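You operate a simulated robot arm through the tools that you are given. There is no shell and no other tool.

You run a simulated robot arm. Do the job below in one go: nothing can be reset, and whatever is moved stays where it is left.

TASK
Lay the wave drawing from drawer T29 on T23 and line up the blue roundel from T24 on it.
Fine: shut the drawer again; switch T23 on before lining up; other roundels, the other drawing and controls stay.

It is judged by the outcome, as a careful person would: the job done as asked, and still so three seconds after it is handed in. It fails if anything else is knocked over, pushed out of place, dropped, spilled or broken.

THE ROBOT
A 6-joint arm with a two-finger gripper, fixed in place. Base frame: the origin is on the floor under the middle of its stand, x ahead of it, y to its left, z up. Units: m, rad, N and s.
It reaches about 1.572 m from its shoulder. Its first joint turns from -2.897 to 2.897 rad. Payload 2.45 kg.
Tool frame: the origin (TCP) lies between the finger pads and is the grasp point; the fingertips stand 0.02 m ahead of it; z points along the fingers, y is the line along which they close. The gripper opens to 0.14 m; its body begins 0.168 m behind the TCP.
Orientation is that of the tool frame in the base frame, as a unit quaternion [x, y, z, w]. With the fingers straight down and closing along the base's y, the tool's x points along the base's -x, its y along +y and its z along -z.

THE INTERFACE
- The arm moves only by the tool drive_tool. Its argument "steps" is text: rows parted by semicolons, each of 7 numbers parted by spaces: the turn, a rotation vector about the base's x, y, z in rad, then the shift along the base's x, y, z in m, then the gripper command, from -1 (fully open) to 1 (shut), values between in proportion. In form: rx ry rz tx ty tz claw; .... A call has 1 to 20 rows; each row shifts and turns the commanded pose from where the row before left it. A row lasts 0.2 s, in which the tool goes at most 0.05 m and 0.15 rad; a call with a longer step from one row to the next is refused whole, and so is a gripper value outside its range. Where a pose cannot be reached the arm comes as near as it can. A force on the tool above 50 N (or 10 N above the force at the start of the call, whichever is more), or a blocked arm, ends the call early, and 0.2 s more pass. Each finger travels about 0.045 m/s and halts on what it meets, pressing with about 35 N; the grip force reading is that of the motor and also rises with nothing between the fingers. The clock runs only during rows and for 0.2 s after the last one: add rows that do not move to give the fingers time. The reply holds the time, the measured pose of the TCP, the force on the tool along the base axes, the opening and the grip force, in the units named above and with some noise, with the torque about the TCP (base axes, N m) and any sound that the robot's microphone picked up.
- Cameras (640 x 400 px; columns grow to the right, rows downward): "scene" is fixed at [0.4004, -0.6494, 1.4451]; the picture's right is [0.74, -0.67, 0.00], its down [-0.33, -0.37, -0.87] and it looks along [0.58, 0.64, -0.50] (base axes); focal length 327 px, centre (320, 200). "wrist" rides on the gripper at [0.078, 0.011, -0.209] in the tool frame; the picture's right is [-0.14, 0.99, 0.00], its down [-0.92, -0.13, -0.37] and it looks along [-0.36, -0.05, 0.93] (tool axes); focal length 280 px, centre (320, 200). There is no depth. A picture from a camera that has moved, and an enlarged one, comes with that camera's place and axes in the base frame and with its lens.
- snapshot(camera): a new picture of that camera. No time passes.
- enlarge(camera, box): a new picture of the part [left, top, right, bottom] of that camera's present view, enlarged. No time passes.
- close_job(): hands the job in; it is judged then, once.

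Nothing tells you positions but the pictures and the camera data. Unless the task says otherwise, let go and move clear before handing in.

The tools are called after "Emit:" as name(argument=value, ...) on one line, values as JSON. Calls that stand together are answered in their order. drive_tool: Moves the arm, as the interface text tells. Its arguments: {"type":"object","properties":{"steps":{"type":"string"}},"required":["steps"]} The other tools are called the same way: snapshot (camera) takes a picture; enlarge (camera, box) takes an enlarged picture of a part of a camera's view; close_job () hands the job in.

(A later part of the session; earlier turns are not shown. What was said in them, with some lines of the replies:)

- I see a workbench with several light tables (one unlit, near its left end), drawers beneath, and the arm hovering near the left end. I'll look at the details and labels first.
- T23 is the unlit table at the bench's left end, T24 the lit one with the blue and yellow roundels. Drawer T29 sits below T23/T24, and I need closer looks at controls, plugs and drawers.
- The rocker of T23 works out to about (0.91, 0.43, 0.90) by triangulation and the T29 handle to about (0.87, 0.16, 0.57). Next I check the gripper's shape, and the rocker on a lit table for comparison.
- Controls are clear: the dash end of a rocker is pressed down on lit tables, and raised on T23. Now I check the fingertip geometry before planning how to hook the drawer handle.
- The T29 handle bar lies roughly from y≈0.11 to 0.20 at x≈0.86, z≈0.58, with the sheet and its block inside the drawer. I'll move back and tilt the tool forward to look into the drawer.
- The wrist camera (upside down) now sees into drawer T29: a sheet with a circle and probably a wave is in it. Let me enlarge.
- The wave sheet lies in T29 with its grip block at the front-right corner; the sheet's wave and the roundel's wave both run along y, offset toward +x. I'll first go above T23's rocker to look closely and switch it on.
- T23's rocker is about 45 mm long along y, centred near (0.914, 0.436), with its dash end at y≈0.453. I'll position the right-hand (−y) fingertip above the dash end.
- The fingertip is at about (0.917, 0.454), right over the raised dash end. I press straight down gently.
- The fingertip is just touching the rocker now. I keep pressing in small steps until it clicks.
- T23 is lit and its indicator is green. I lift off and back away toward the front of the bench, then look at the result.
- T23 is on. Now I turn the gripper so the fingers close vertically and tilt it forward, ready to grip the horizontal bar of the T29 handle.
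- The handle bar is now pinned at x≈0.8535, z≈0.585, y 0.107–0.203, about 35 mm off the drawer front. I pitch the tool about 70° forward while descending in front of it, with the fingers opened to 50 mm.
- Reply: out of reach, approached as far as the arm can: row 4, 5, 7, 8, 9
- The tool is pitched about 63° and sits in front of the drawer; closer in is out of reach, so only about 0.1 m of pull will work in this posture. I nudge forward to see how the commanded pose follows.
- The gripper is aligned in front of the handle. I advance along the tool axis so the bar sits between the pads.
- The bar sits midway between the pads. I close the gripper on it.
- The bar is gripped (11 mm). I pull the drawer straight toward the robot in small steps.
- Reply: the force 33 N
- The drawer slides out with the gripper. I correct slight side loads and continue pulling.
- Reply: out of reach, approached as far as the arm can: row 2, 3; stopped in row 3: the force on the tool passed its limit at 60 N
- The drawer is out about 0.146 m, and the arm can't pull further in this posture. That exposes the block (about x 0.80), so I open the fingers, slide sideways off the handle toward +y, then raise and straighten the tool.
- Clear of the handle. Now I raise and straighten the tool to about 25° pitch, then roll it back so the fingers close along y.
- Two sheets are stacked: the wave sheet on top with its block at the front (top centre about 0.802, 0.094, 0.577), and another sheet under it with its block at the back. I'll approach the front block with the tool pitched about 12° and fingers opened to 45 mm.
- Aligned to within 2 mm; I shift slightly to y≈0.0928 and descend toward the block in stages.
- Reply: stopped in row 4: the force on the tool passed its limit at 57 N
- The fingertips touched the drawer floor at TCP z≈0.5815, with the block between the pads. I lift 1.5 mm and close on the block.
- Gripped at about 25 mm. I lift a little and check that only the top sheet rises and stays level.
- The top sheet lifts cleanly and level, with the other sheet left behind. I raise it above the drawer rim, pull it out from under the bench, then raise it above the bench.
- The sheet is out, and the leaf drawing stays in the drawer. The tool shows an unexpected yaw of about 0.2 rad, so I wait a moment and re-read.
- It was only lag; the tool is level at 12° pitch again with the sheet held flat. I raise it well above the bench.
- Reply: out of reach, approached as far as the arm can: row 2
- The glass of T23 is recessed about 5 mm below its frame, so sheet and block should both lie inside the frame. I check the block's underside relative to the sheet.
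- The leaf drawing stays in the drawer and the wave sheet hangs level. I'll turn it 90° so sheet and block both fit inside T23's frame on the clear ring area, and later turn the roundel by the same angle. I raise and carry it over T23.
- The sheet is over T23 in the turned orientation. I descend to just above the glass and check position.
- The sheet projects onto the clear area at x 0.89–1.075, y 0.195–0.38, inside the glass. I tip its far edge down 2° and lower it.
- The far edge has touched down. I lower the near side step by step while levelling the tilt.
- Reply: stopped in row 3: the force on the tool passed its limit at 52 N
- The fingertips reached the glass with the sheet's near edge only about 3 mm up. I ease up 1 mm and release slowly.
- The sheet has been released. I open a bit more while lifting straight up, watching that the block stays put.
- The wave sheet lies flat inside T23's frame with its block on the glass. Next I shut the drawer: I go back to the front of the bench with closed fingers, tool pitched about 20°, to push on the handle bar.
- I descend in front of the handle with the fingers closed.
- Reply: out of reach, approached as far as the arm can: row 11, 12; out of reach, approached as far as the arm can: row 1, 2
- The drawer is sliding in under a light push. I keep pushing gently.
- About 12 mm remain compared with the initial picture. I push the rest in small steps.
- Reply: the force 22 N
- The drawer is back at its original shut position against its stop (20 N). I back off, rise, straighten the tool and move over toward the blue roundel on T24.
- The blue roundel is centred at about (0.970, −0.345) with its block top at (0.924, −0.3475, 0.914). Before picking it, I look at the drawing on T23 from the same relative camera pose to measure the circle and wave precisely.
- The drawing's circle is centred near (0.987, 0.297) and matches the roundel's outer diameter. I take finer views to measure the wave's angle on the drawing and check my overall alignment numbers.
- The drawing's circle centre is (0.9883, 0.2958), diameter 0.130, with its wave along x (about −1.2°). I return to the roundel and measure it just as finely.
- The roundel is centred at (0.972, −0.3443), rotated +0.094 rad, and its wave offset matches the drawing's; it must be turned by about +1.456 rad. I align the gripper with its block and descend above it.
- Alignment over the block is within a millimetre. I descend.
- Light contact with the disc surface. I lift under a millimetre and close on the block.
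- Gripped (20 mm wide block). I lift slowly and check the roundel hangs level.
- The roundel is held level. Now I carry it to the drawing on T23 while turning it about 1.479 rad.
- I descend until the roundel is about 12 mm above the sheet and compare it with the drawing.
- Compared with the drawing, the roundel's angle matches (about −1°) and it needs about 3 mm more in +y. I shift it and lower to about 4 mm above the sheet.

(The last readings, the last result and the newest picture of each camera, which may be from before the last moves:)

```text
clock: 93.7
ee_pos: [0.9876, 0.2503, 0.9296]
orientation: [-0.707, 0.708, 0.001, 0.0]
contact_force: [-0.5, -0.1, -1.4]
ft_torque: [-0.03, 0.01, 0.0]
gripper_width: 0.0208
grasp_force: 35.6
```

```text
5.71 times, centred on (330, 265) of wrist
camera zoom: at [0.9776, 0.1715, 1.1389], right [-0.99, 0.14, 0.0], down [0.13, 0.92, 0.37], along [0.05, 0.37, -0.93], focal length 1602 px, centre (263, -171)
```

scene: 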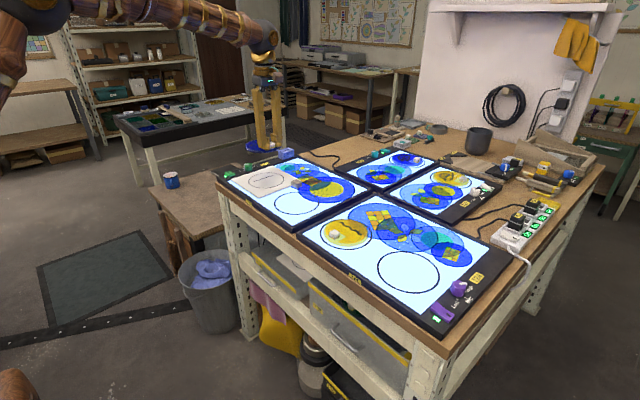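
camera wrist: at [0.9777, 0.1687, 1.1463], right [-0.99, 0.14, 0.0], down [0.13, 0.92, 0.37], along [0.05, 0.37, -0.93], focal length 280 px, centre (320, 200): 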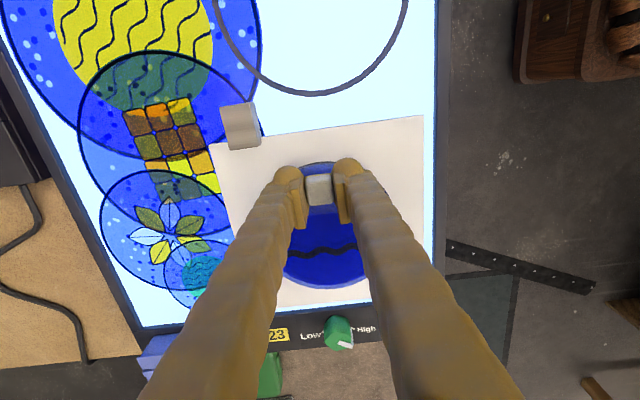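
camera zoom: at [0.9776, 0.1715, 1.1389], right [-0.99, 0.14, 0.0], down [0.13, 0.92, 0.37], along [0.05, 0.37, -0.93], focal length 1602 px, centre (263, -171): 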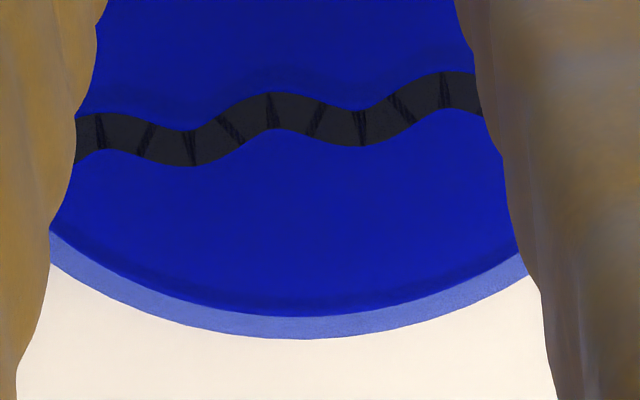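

Emit:
enlarge(camera="wrist", box=[340, 160, 420, 220])

Emit:
enlarge(camera="wrist", box=[240, 160, 300, 290])

Emit:
enlarge(camera="scene", box=[244, 170, 268, 195])

Emit:
enlarge(camera="scene", box=[272, 170, 300, 195])

```text
6.67 times, centred on (380, 190) of wrist
camera zoom: at [0.9776, 0.1715, 1.1389], right [-0.99, 0.14, 0.0], down [0.13, 0.92, 0.37], along [0.05, 0.37, -0.93], focal length 1869 px, centre (-80, 267)
```

zoom: 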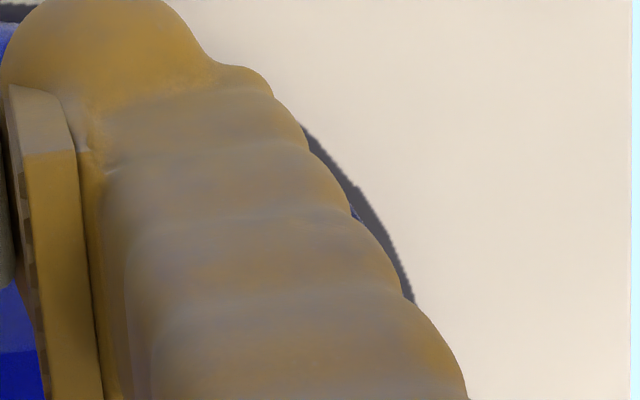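

```text
3.08 times, centred on (270, 225) of wrist
camera zoom: at [0.9776, 0.1715, 1.1389], right [-0.99, 0.14, 0.0], down [0.13, 0.92, 0.37], along [0.05, 0.37, -0.93], focal length 863 px, centre (474, 123)
```

zoom: 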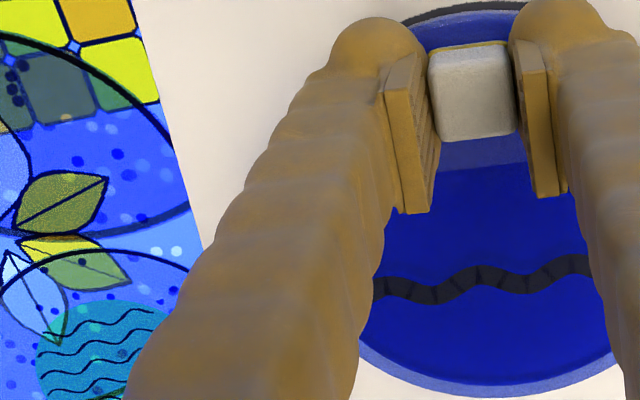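

```text
16.00 times, centred on (256, 182) of scene
camera zoom: at [0.4004, -0.6494, 1.4451], right [0.74, -0.67, 0.0], down [-0.33, -0.37, -0.87], along [0.58, 0.64, -0.5], focal length 5227 px, centre (1344, 480)
```

zoom: 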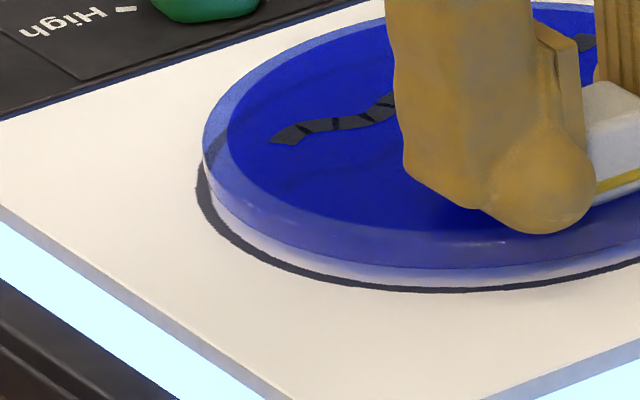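

```text
16.00 times, centred on (286, 182) of scene
camera zoom: at [0.4004, -0.6494, 1.4451], right [0.74, -0.67, 0.0], down [-0.33, -0.37, -0.87], along [0.58, 0.64, -0.5], focal length 5227 px, centre (864, 480)
```

zoom: 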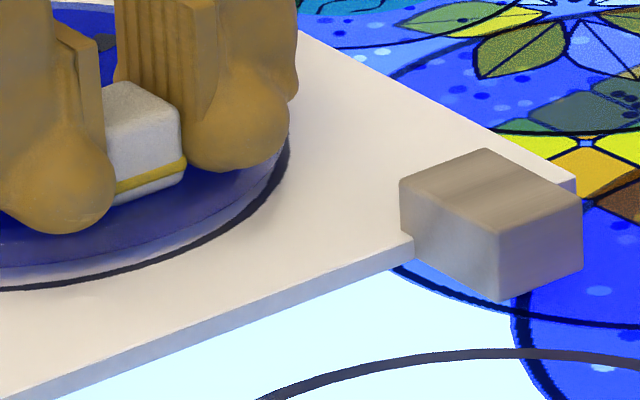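

The roundel sits within about 1–2 mm of concentric with the circle. I nudge x by −1 mm and lower it onto the sheet.

Emit:
drive_tool(steps="0 0 0 -0.001 0 -0.001 1;0 0 0 0 0 -0.001 1;0 0 0 0 0 -0.001 1;0 0 0 0 0 0 1")

Emit:
enlarge(camera="scene", box=[248, 160, 296, 190])

Emit:
enlarge(camera="wrist", box=[285, 150, 365, 200])

```text
clock: 94.7
ee_pos: [0.9879, 0.2506, 0.928]
orientation: [-0.707, 0.707, 0.0, 0.0]
contact_force: [-0.2, 0.6, 0.3]
ft_torque: [-0.02, -0.07, 0.02]
gripper_width: 0.0207
grasp_force: 35.5
```

```text
13.33 times, centred on (272, 175) of scene
camera zoom: at [0.4004, -0.6494, 1.4451], right [0.74, -0.67, 0.0], down [-0.33, -0.37, -0.87], along [0.58, 0.64, -0.5], focal length 4356 px, centre (960, 533)
```

zoom: 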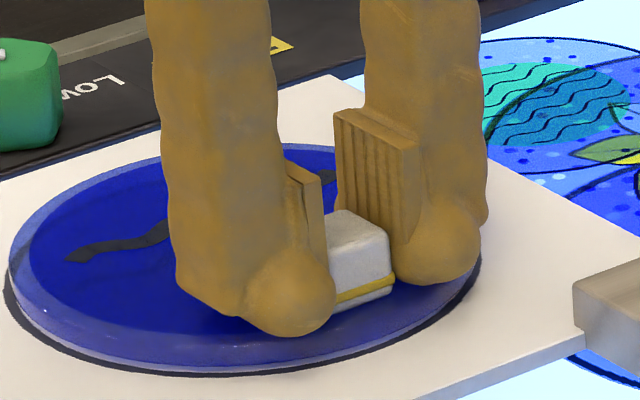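

```text
8.00 times, centred on (325, 175) of wrist
camera zoom: at [0.9772, 0.1714, 1.1364], right [-0.99, 0.14, 0.0], down [0.13, 0.92, 0.37], along [0.05, 0.37, -0.93], focal length 2243 px, centre (280, 400)
```

zoom: 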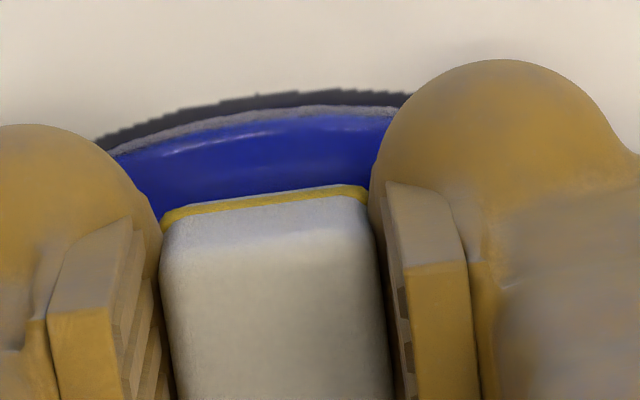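

The roundel is practically touching and concentric with the circle. One more millimetre down, then release.

Emit:
drive_tool(steps="0 0 0 0 0 -0.0007 1;0 0 0 0 0 -0.0005 1;0 0 0 0 0 0 1")

```text
clock: 95.5
ee_pos: [0.9875, 0.2499, 0.9266]
orientation: [-0.707, 0.707, 0.001, 0.0]
contact_force: [-0.2, 0.4, -1.5]
ft_torque: [-0.08, 0.02, -0.01]
gripper_width: 0.0207
grasp_force: 34.8
```

Emit:
drive_tool(steps="0 0 0 0 0 -0.0007 1;0 0 0 0 0 -0.0007 1;0 0 0 0 0 0 1")

Emit:
enlarge(camera="scene", box=[248, 165, 296, 195])

```text
clock: 96.3
ee_pos: [0.9873, 0.2512, 0.9246]
orientation: [-0.707, 0.708, 0.0, 0.001]
contact_force: [1.1, -1.1, 5.0]
ft_torque: [0.51, -0.02, -0.03]
gripper_width: 0.0206
grasp_force: 34.9
```

```text
13.33 times, centred on (272, 180) of scene
camera zoom: at [0.4004, -0.6494, 1.4451], right [0.74, -0.67, 0.0], down [-0.33, -0.37, -0.87], along [0.58, 0.64, -0.5], focal length 4356 px, centre (960, 467)
```

zoom: 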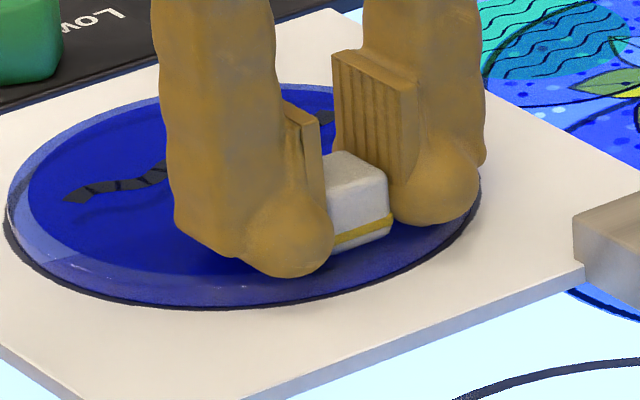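

The far rim has touched down. I release slowly and lift off.

Emit:
drive_tool(steps="0 0 0 0 0 0.0003 0.68;0 0 0 0 0 0 0.64;0 0 0 0 0 0 0.58;0 0 0 0 0 0 0.5;0 0 0 0 0 0 0.42;0 0 0 0 0 0 0.36;0 0 0 0 0 0 0.36")

Emit:
enlarge(camera="scene", box=[248, 165, 296, 195])

Emit:
enlarge(camera="wrist", box=[260, 150, 380, 230])

```text
clock: 97.9
ee_pos: [0.9868, 0.2503, 0.9261]
orientation: [-0.707, 0.707, 0.001, 0.0]
contact_force: [0.2, 0.2, -0.5]
ft_torque: [0.0, -0.03, 0.01]
gripper_width: 0.0444
grasp_force: 0.1
```

```text
13.33 times, centred on (272, 180) of scene
camera zoom: at [0.4004, -0.6494, 1.4451], right [0.74, -0.67, 0.0], down [-0.33, -0.37, -0.87], along [0.58, 0.64, -0.5], focal length 4356 px, centre (960, 467)
```

zoom: 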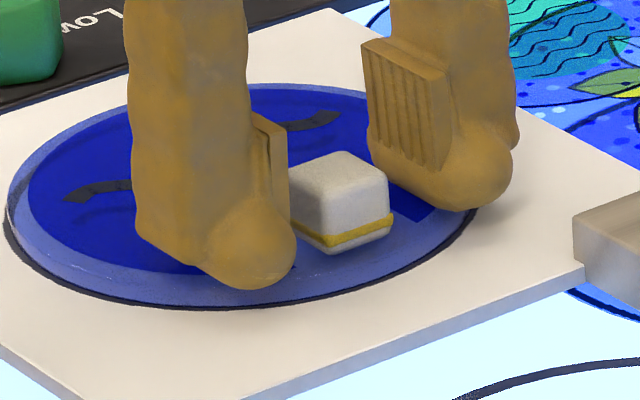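

```text
5.00 times, centred on (320, 190) of wrist
camera zoom: at [0.9765, 0.1718, 1.1345], right [-0.99, 0.14, 0.0], down [0.13, 0.92, 0.37], along [0.05, 0.37, -0.93], focal length 1402 px, centre (320, 250)
```

zoom: 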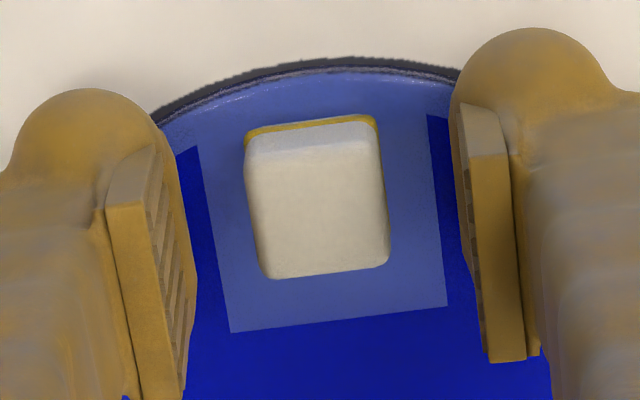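

Released cleanly. I lift straight up and back away to inspect the alignment.

Emit:
drive_tool(steps="0 0 0 0 0 0.008 0.36;0 0 0 0 0 0.02 0.36;0 0 0 0 0 0.04 0.36;0 0 0 0 0 0.045 0.3;0 0 0 0 0 0.045 0.2;0 0 -0.0982 -0.013 0.003 0.02 0;0 0 -0.0982 -0.013 0.003 0 0;0 0 -0.0982 -0.013 0.003 0 0;0 0 -0.0982 -0.013 0.003 0 0;0 0 -0.0982 -0.013 0.003 0 0;0 0 -0.0982 -0.013 0.003 0 0;0 0 -0.0982 -0.013 0.003 0 0;0 0 -0.0982 -0.013 0.003 0 0;0 0 -0.0982 -0.013 0.003 0 0;0 0 -0.0982 -0.013 0.003 0 0;0 0 -0.0982 -0.013 0.003 0 0;0 0 -0.0982 -0.013 0.003 0 0;0 0 -0.0982 -0.013 0.003 0 0;0 0 -0.0982 -0.013 0.003 0 0;0 0 -0.0982 -0.013 0.003 0 0")

Emit:
drive_tool(steps="0 0 -0.0978 -0.013 0.003 0 0;0 0 0 0 0 0 0;0 0 0 0 0 0 0")

Emit:
enlarge(camera="scene", box=[240, 160, 304, 200])

Emit:
snapshot(camera="wrist")

Emit:
snapshot(camera="scene")

```text
clock: 102.1
ee_pos: [0.7911, 0.2955, 1.104]
orientation: [-0.048, 0.999, 0.0, 0.0]
contact_force: [-0.6, -0.2, 0.1]
ft_torque: [0.0, 0.01, -0.02]
gripper_width: 0.0702
grasp_force: 0.0
```

```text
clock: 102.9
ee_pos: [0.7782, 0.2984, 1.103]
orientation: [0.001, 1.0, 0.0, 0.001]
contact_force: [1.0, 0.0, -0.4]
ft_torque: [0.0, -0.01, 0.01]
gripper_width: 0.0702
grasp_force: 0.0
```

```text
10.00 times, centred on (272, 180) of scene
camera zoom: at [0.4004, -0.6494, 1.4451], right [0.74, -0.67, 0.0], down [-0.33, -0.37, -0.87], along [0.58, 0.64, -0.5], focal length 3267 px, centre (800, 400)
```

zoom: 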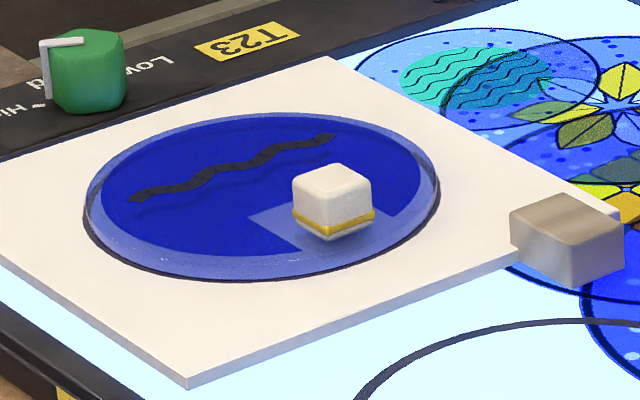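

```text
taken
camera wrist: at [0.7008, 0.3087, 1.3123], right [0.14, 0.99, 0.0], down [0.92, -0.13, 0.37], along [0.37, -0.05, -0.93], focal length 280 px, centre (320, 200)
```

wrist: 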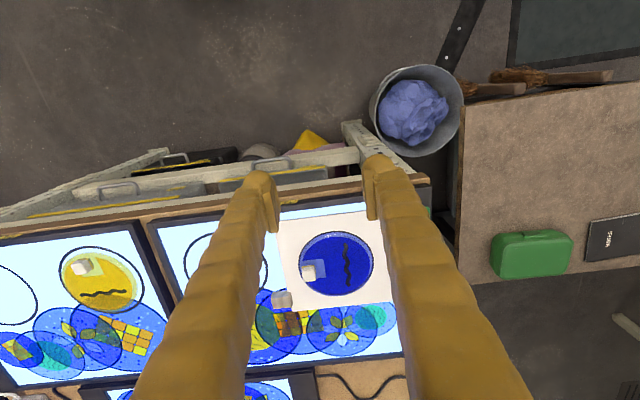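

```text
taken
```

scene: 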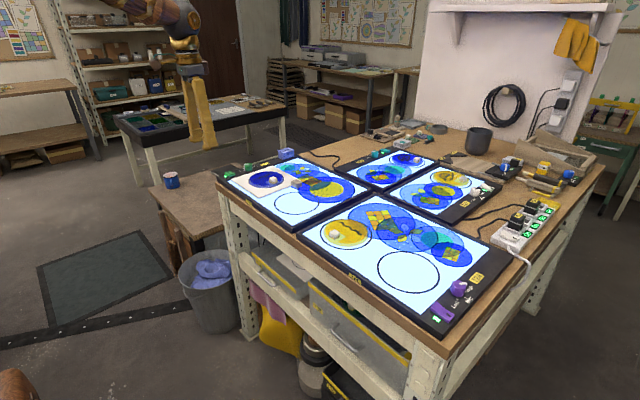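

The blue roundel now lies on the wave drawing. I inspect the alignment, controls and drawer closely.

Emit:
enlarge(camera="wrist", box=[296, 222, 376, 272])

Emit:
enlarge(camera="wrist", box=[296, 250, 376, 300])

Emit:
enlarge(camera="scene", box=[215, 140, 295, 190])

Emit:
enlarge(camera="scene", box=[240, 230, 320, 300])

Emit:
enlarge(camera="scene", box=[300, 190, 500, 315])

```text
8.00 times, centred on (336, 247) of wrist
camera zoom: at [0.7008, 0.3087, 1.3123], right [0.14, 0.99, 0.0], down [0.92, -0.13, 0.37], along [0.37, -0.05, -0.93], focal length 2243 px, centre (192, -176)
```

zoom: 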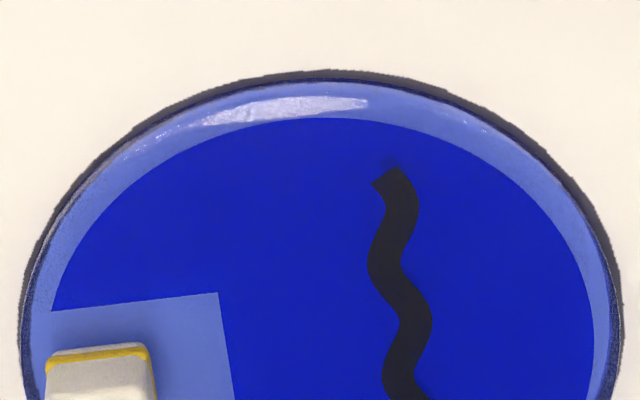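

```text
8.00 times, centred on (336, 275) of wrist
camera zoom: at [0.7008, 0.3087, 1.3123], right [0.14, 0.99, 0.0], down [0.92, -0.13, 0.37], along [0.37, -0.05, -0.93], focal length 2243 px, centre (192, -400)
```

zoom: 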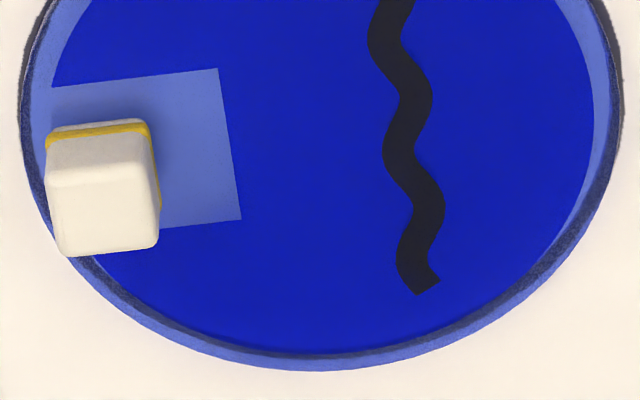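

```text
8.00 times, centred on (255, 165) of scene
camera zoom: at [0.4004, -0.6494, 1.4451], right [0.74, -0.67, 0.0], down [-0.33, -0.37, -0.87], along [0.58, 0.64, -0.5], focal length 2613 px, centre (840, 480)
```

zoom: 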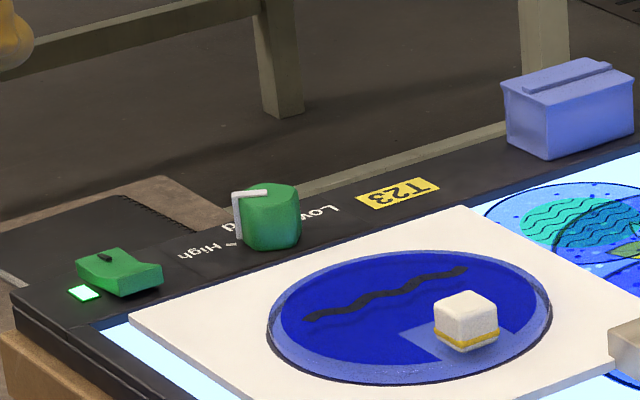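

```text
5.71 times, centred on (280, 265) of scene
camera zoom: at [0.4004, -0.6494, 1.4451], right [0.74, -0.67, 0.0], down [-0.33, -0.37, -0.87], along [0.58, 0.64, -0.5], focal length 1867 px, centre (549, -171)
```

zoom: 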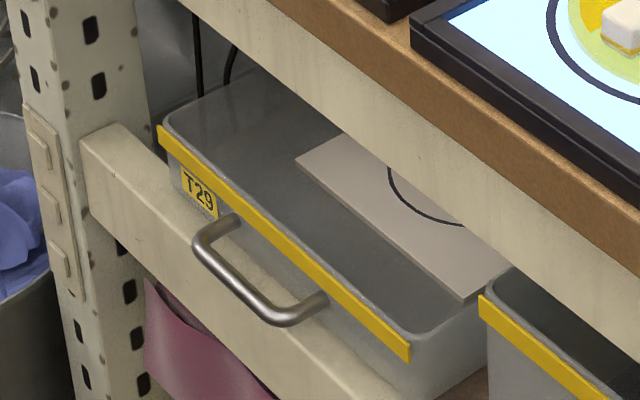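

```text
3.20 times, centred on (400, 252) of scene
camera zoom: at [0.4004, -0.6494, 1.4451], right [0.74, -0.67, 0.0], down [-0.33, -0.37, -0.87], along [0.58, 0.64, -0.5], focal length 1045 px, centre (64, 32)
```

zoom: 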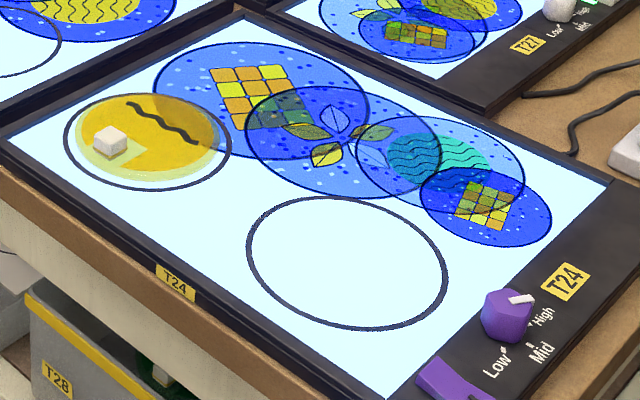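

Everything checks out: the roundel is concentric with the drawn circle within about 1 mm and its wave matches within about 1°. T23 is lit, drawer T29 is shut as before, and the leaf drawing, other roundels and controls are unchanged. I move the arm a little further clear and take a last look.

Emit:
drive_tool(steps="0 0 0 -0.02 0 0.03 0;0 0 0 -0.03 0 0.03 0;0 0 0 -0.03 0 0.02 0;0 0 0 0 0 0 0;0 0 0 0 0 0 0")

Emit:
snapshot(camera="scene")

Emit:
snapshot(camera="wrist")

```text
clock: 104.1
ee_pos: [0.6994, 0.2974, 1.1827]
orientation: [0.001, 1.0, 0.0, 0.001]
contact_force: [0.1, 0.1, -0.3]
ft_torque: [-0.02, -0.02, 0.0]
gripper_width: 0.07
grasp_force: 0.0
```

```text
taken
```

scene: 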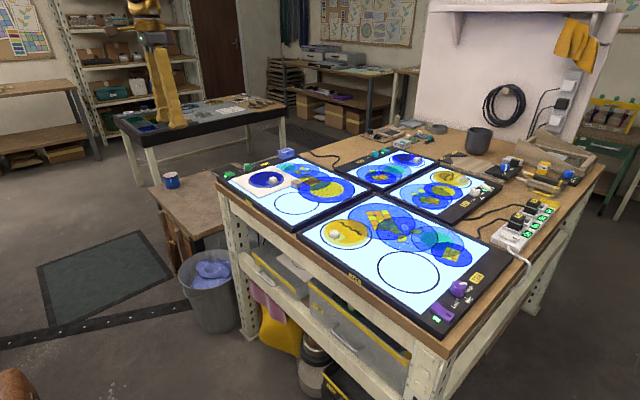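

```text
taken
camera wrist: at [0.6209, 0.3092, 1.3926], right [0.14, 0.99, 0.0], down [0.92, -0.13, 0.37], along [0.37, -0.05, -0.93], focal length 280 px, centre (320, 200)
```

wrist: 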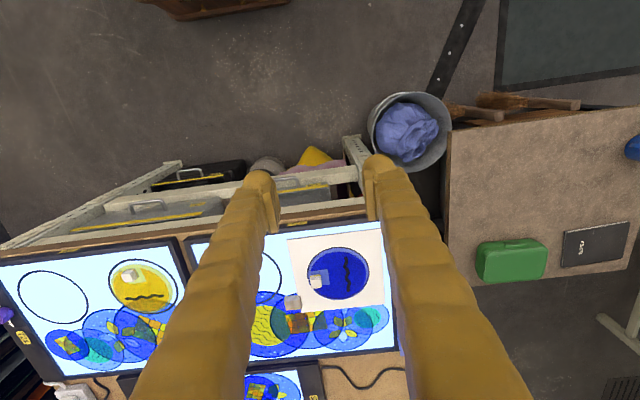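

The drawing and blue roundel lie aligned on lit T23, the drawer is shut, and the arm is clear of everything. I hand the job in.

Emit:
close_job()

```text
The job is handed in.
```

The wave drawing from T29 is lying on T23, and the blue roundel from T24 is lined up on it. I've handed the job in; no verdict has come back yet.

- **Alignment:** the roundel is within about 1 mm of the drawn circle's centre. Its wave matches the drawn wave to about 1°.
- **Orientation:** I laid the drawing turned 90° from how it lay in the drawer, so that the sheet and its grip block both fit inside T23's frame. The roundel was turned to match.
- **T23:** I switched it on before lining up, and it is still lit.
- **Drawer T29:** it is shut, back where it started. The leaf drawing is still inside but seems to have slid back about 1 cm in the drawer.
- **Everything else:** the other roundels and controls look unchanged in the last pictures. The arm has let go and is clear of the bench.
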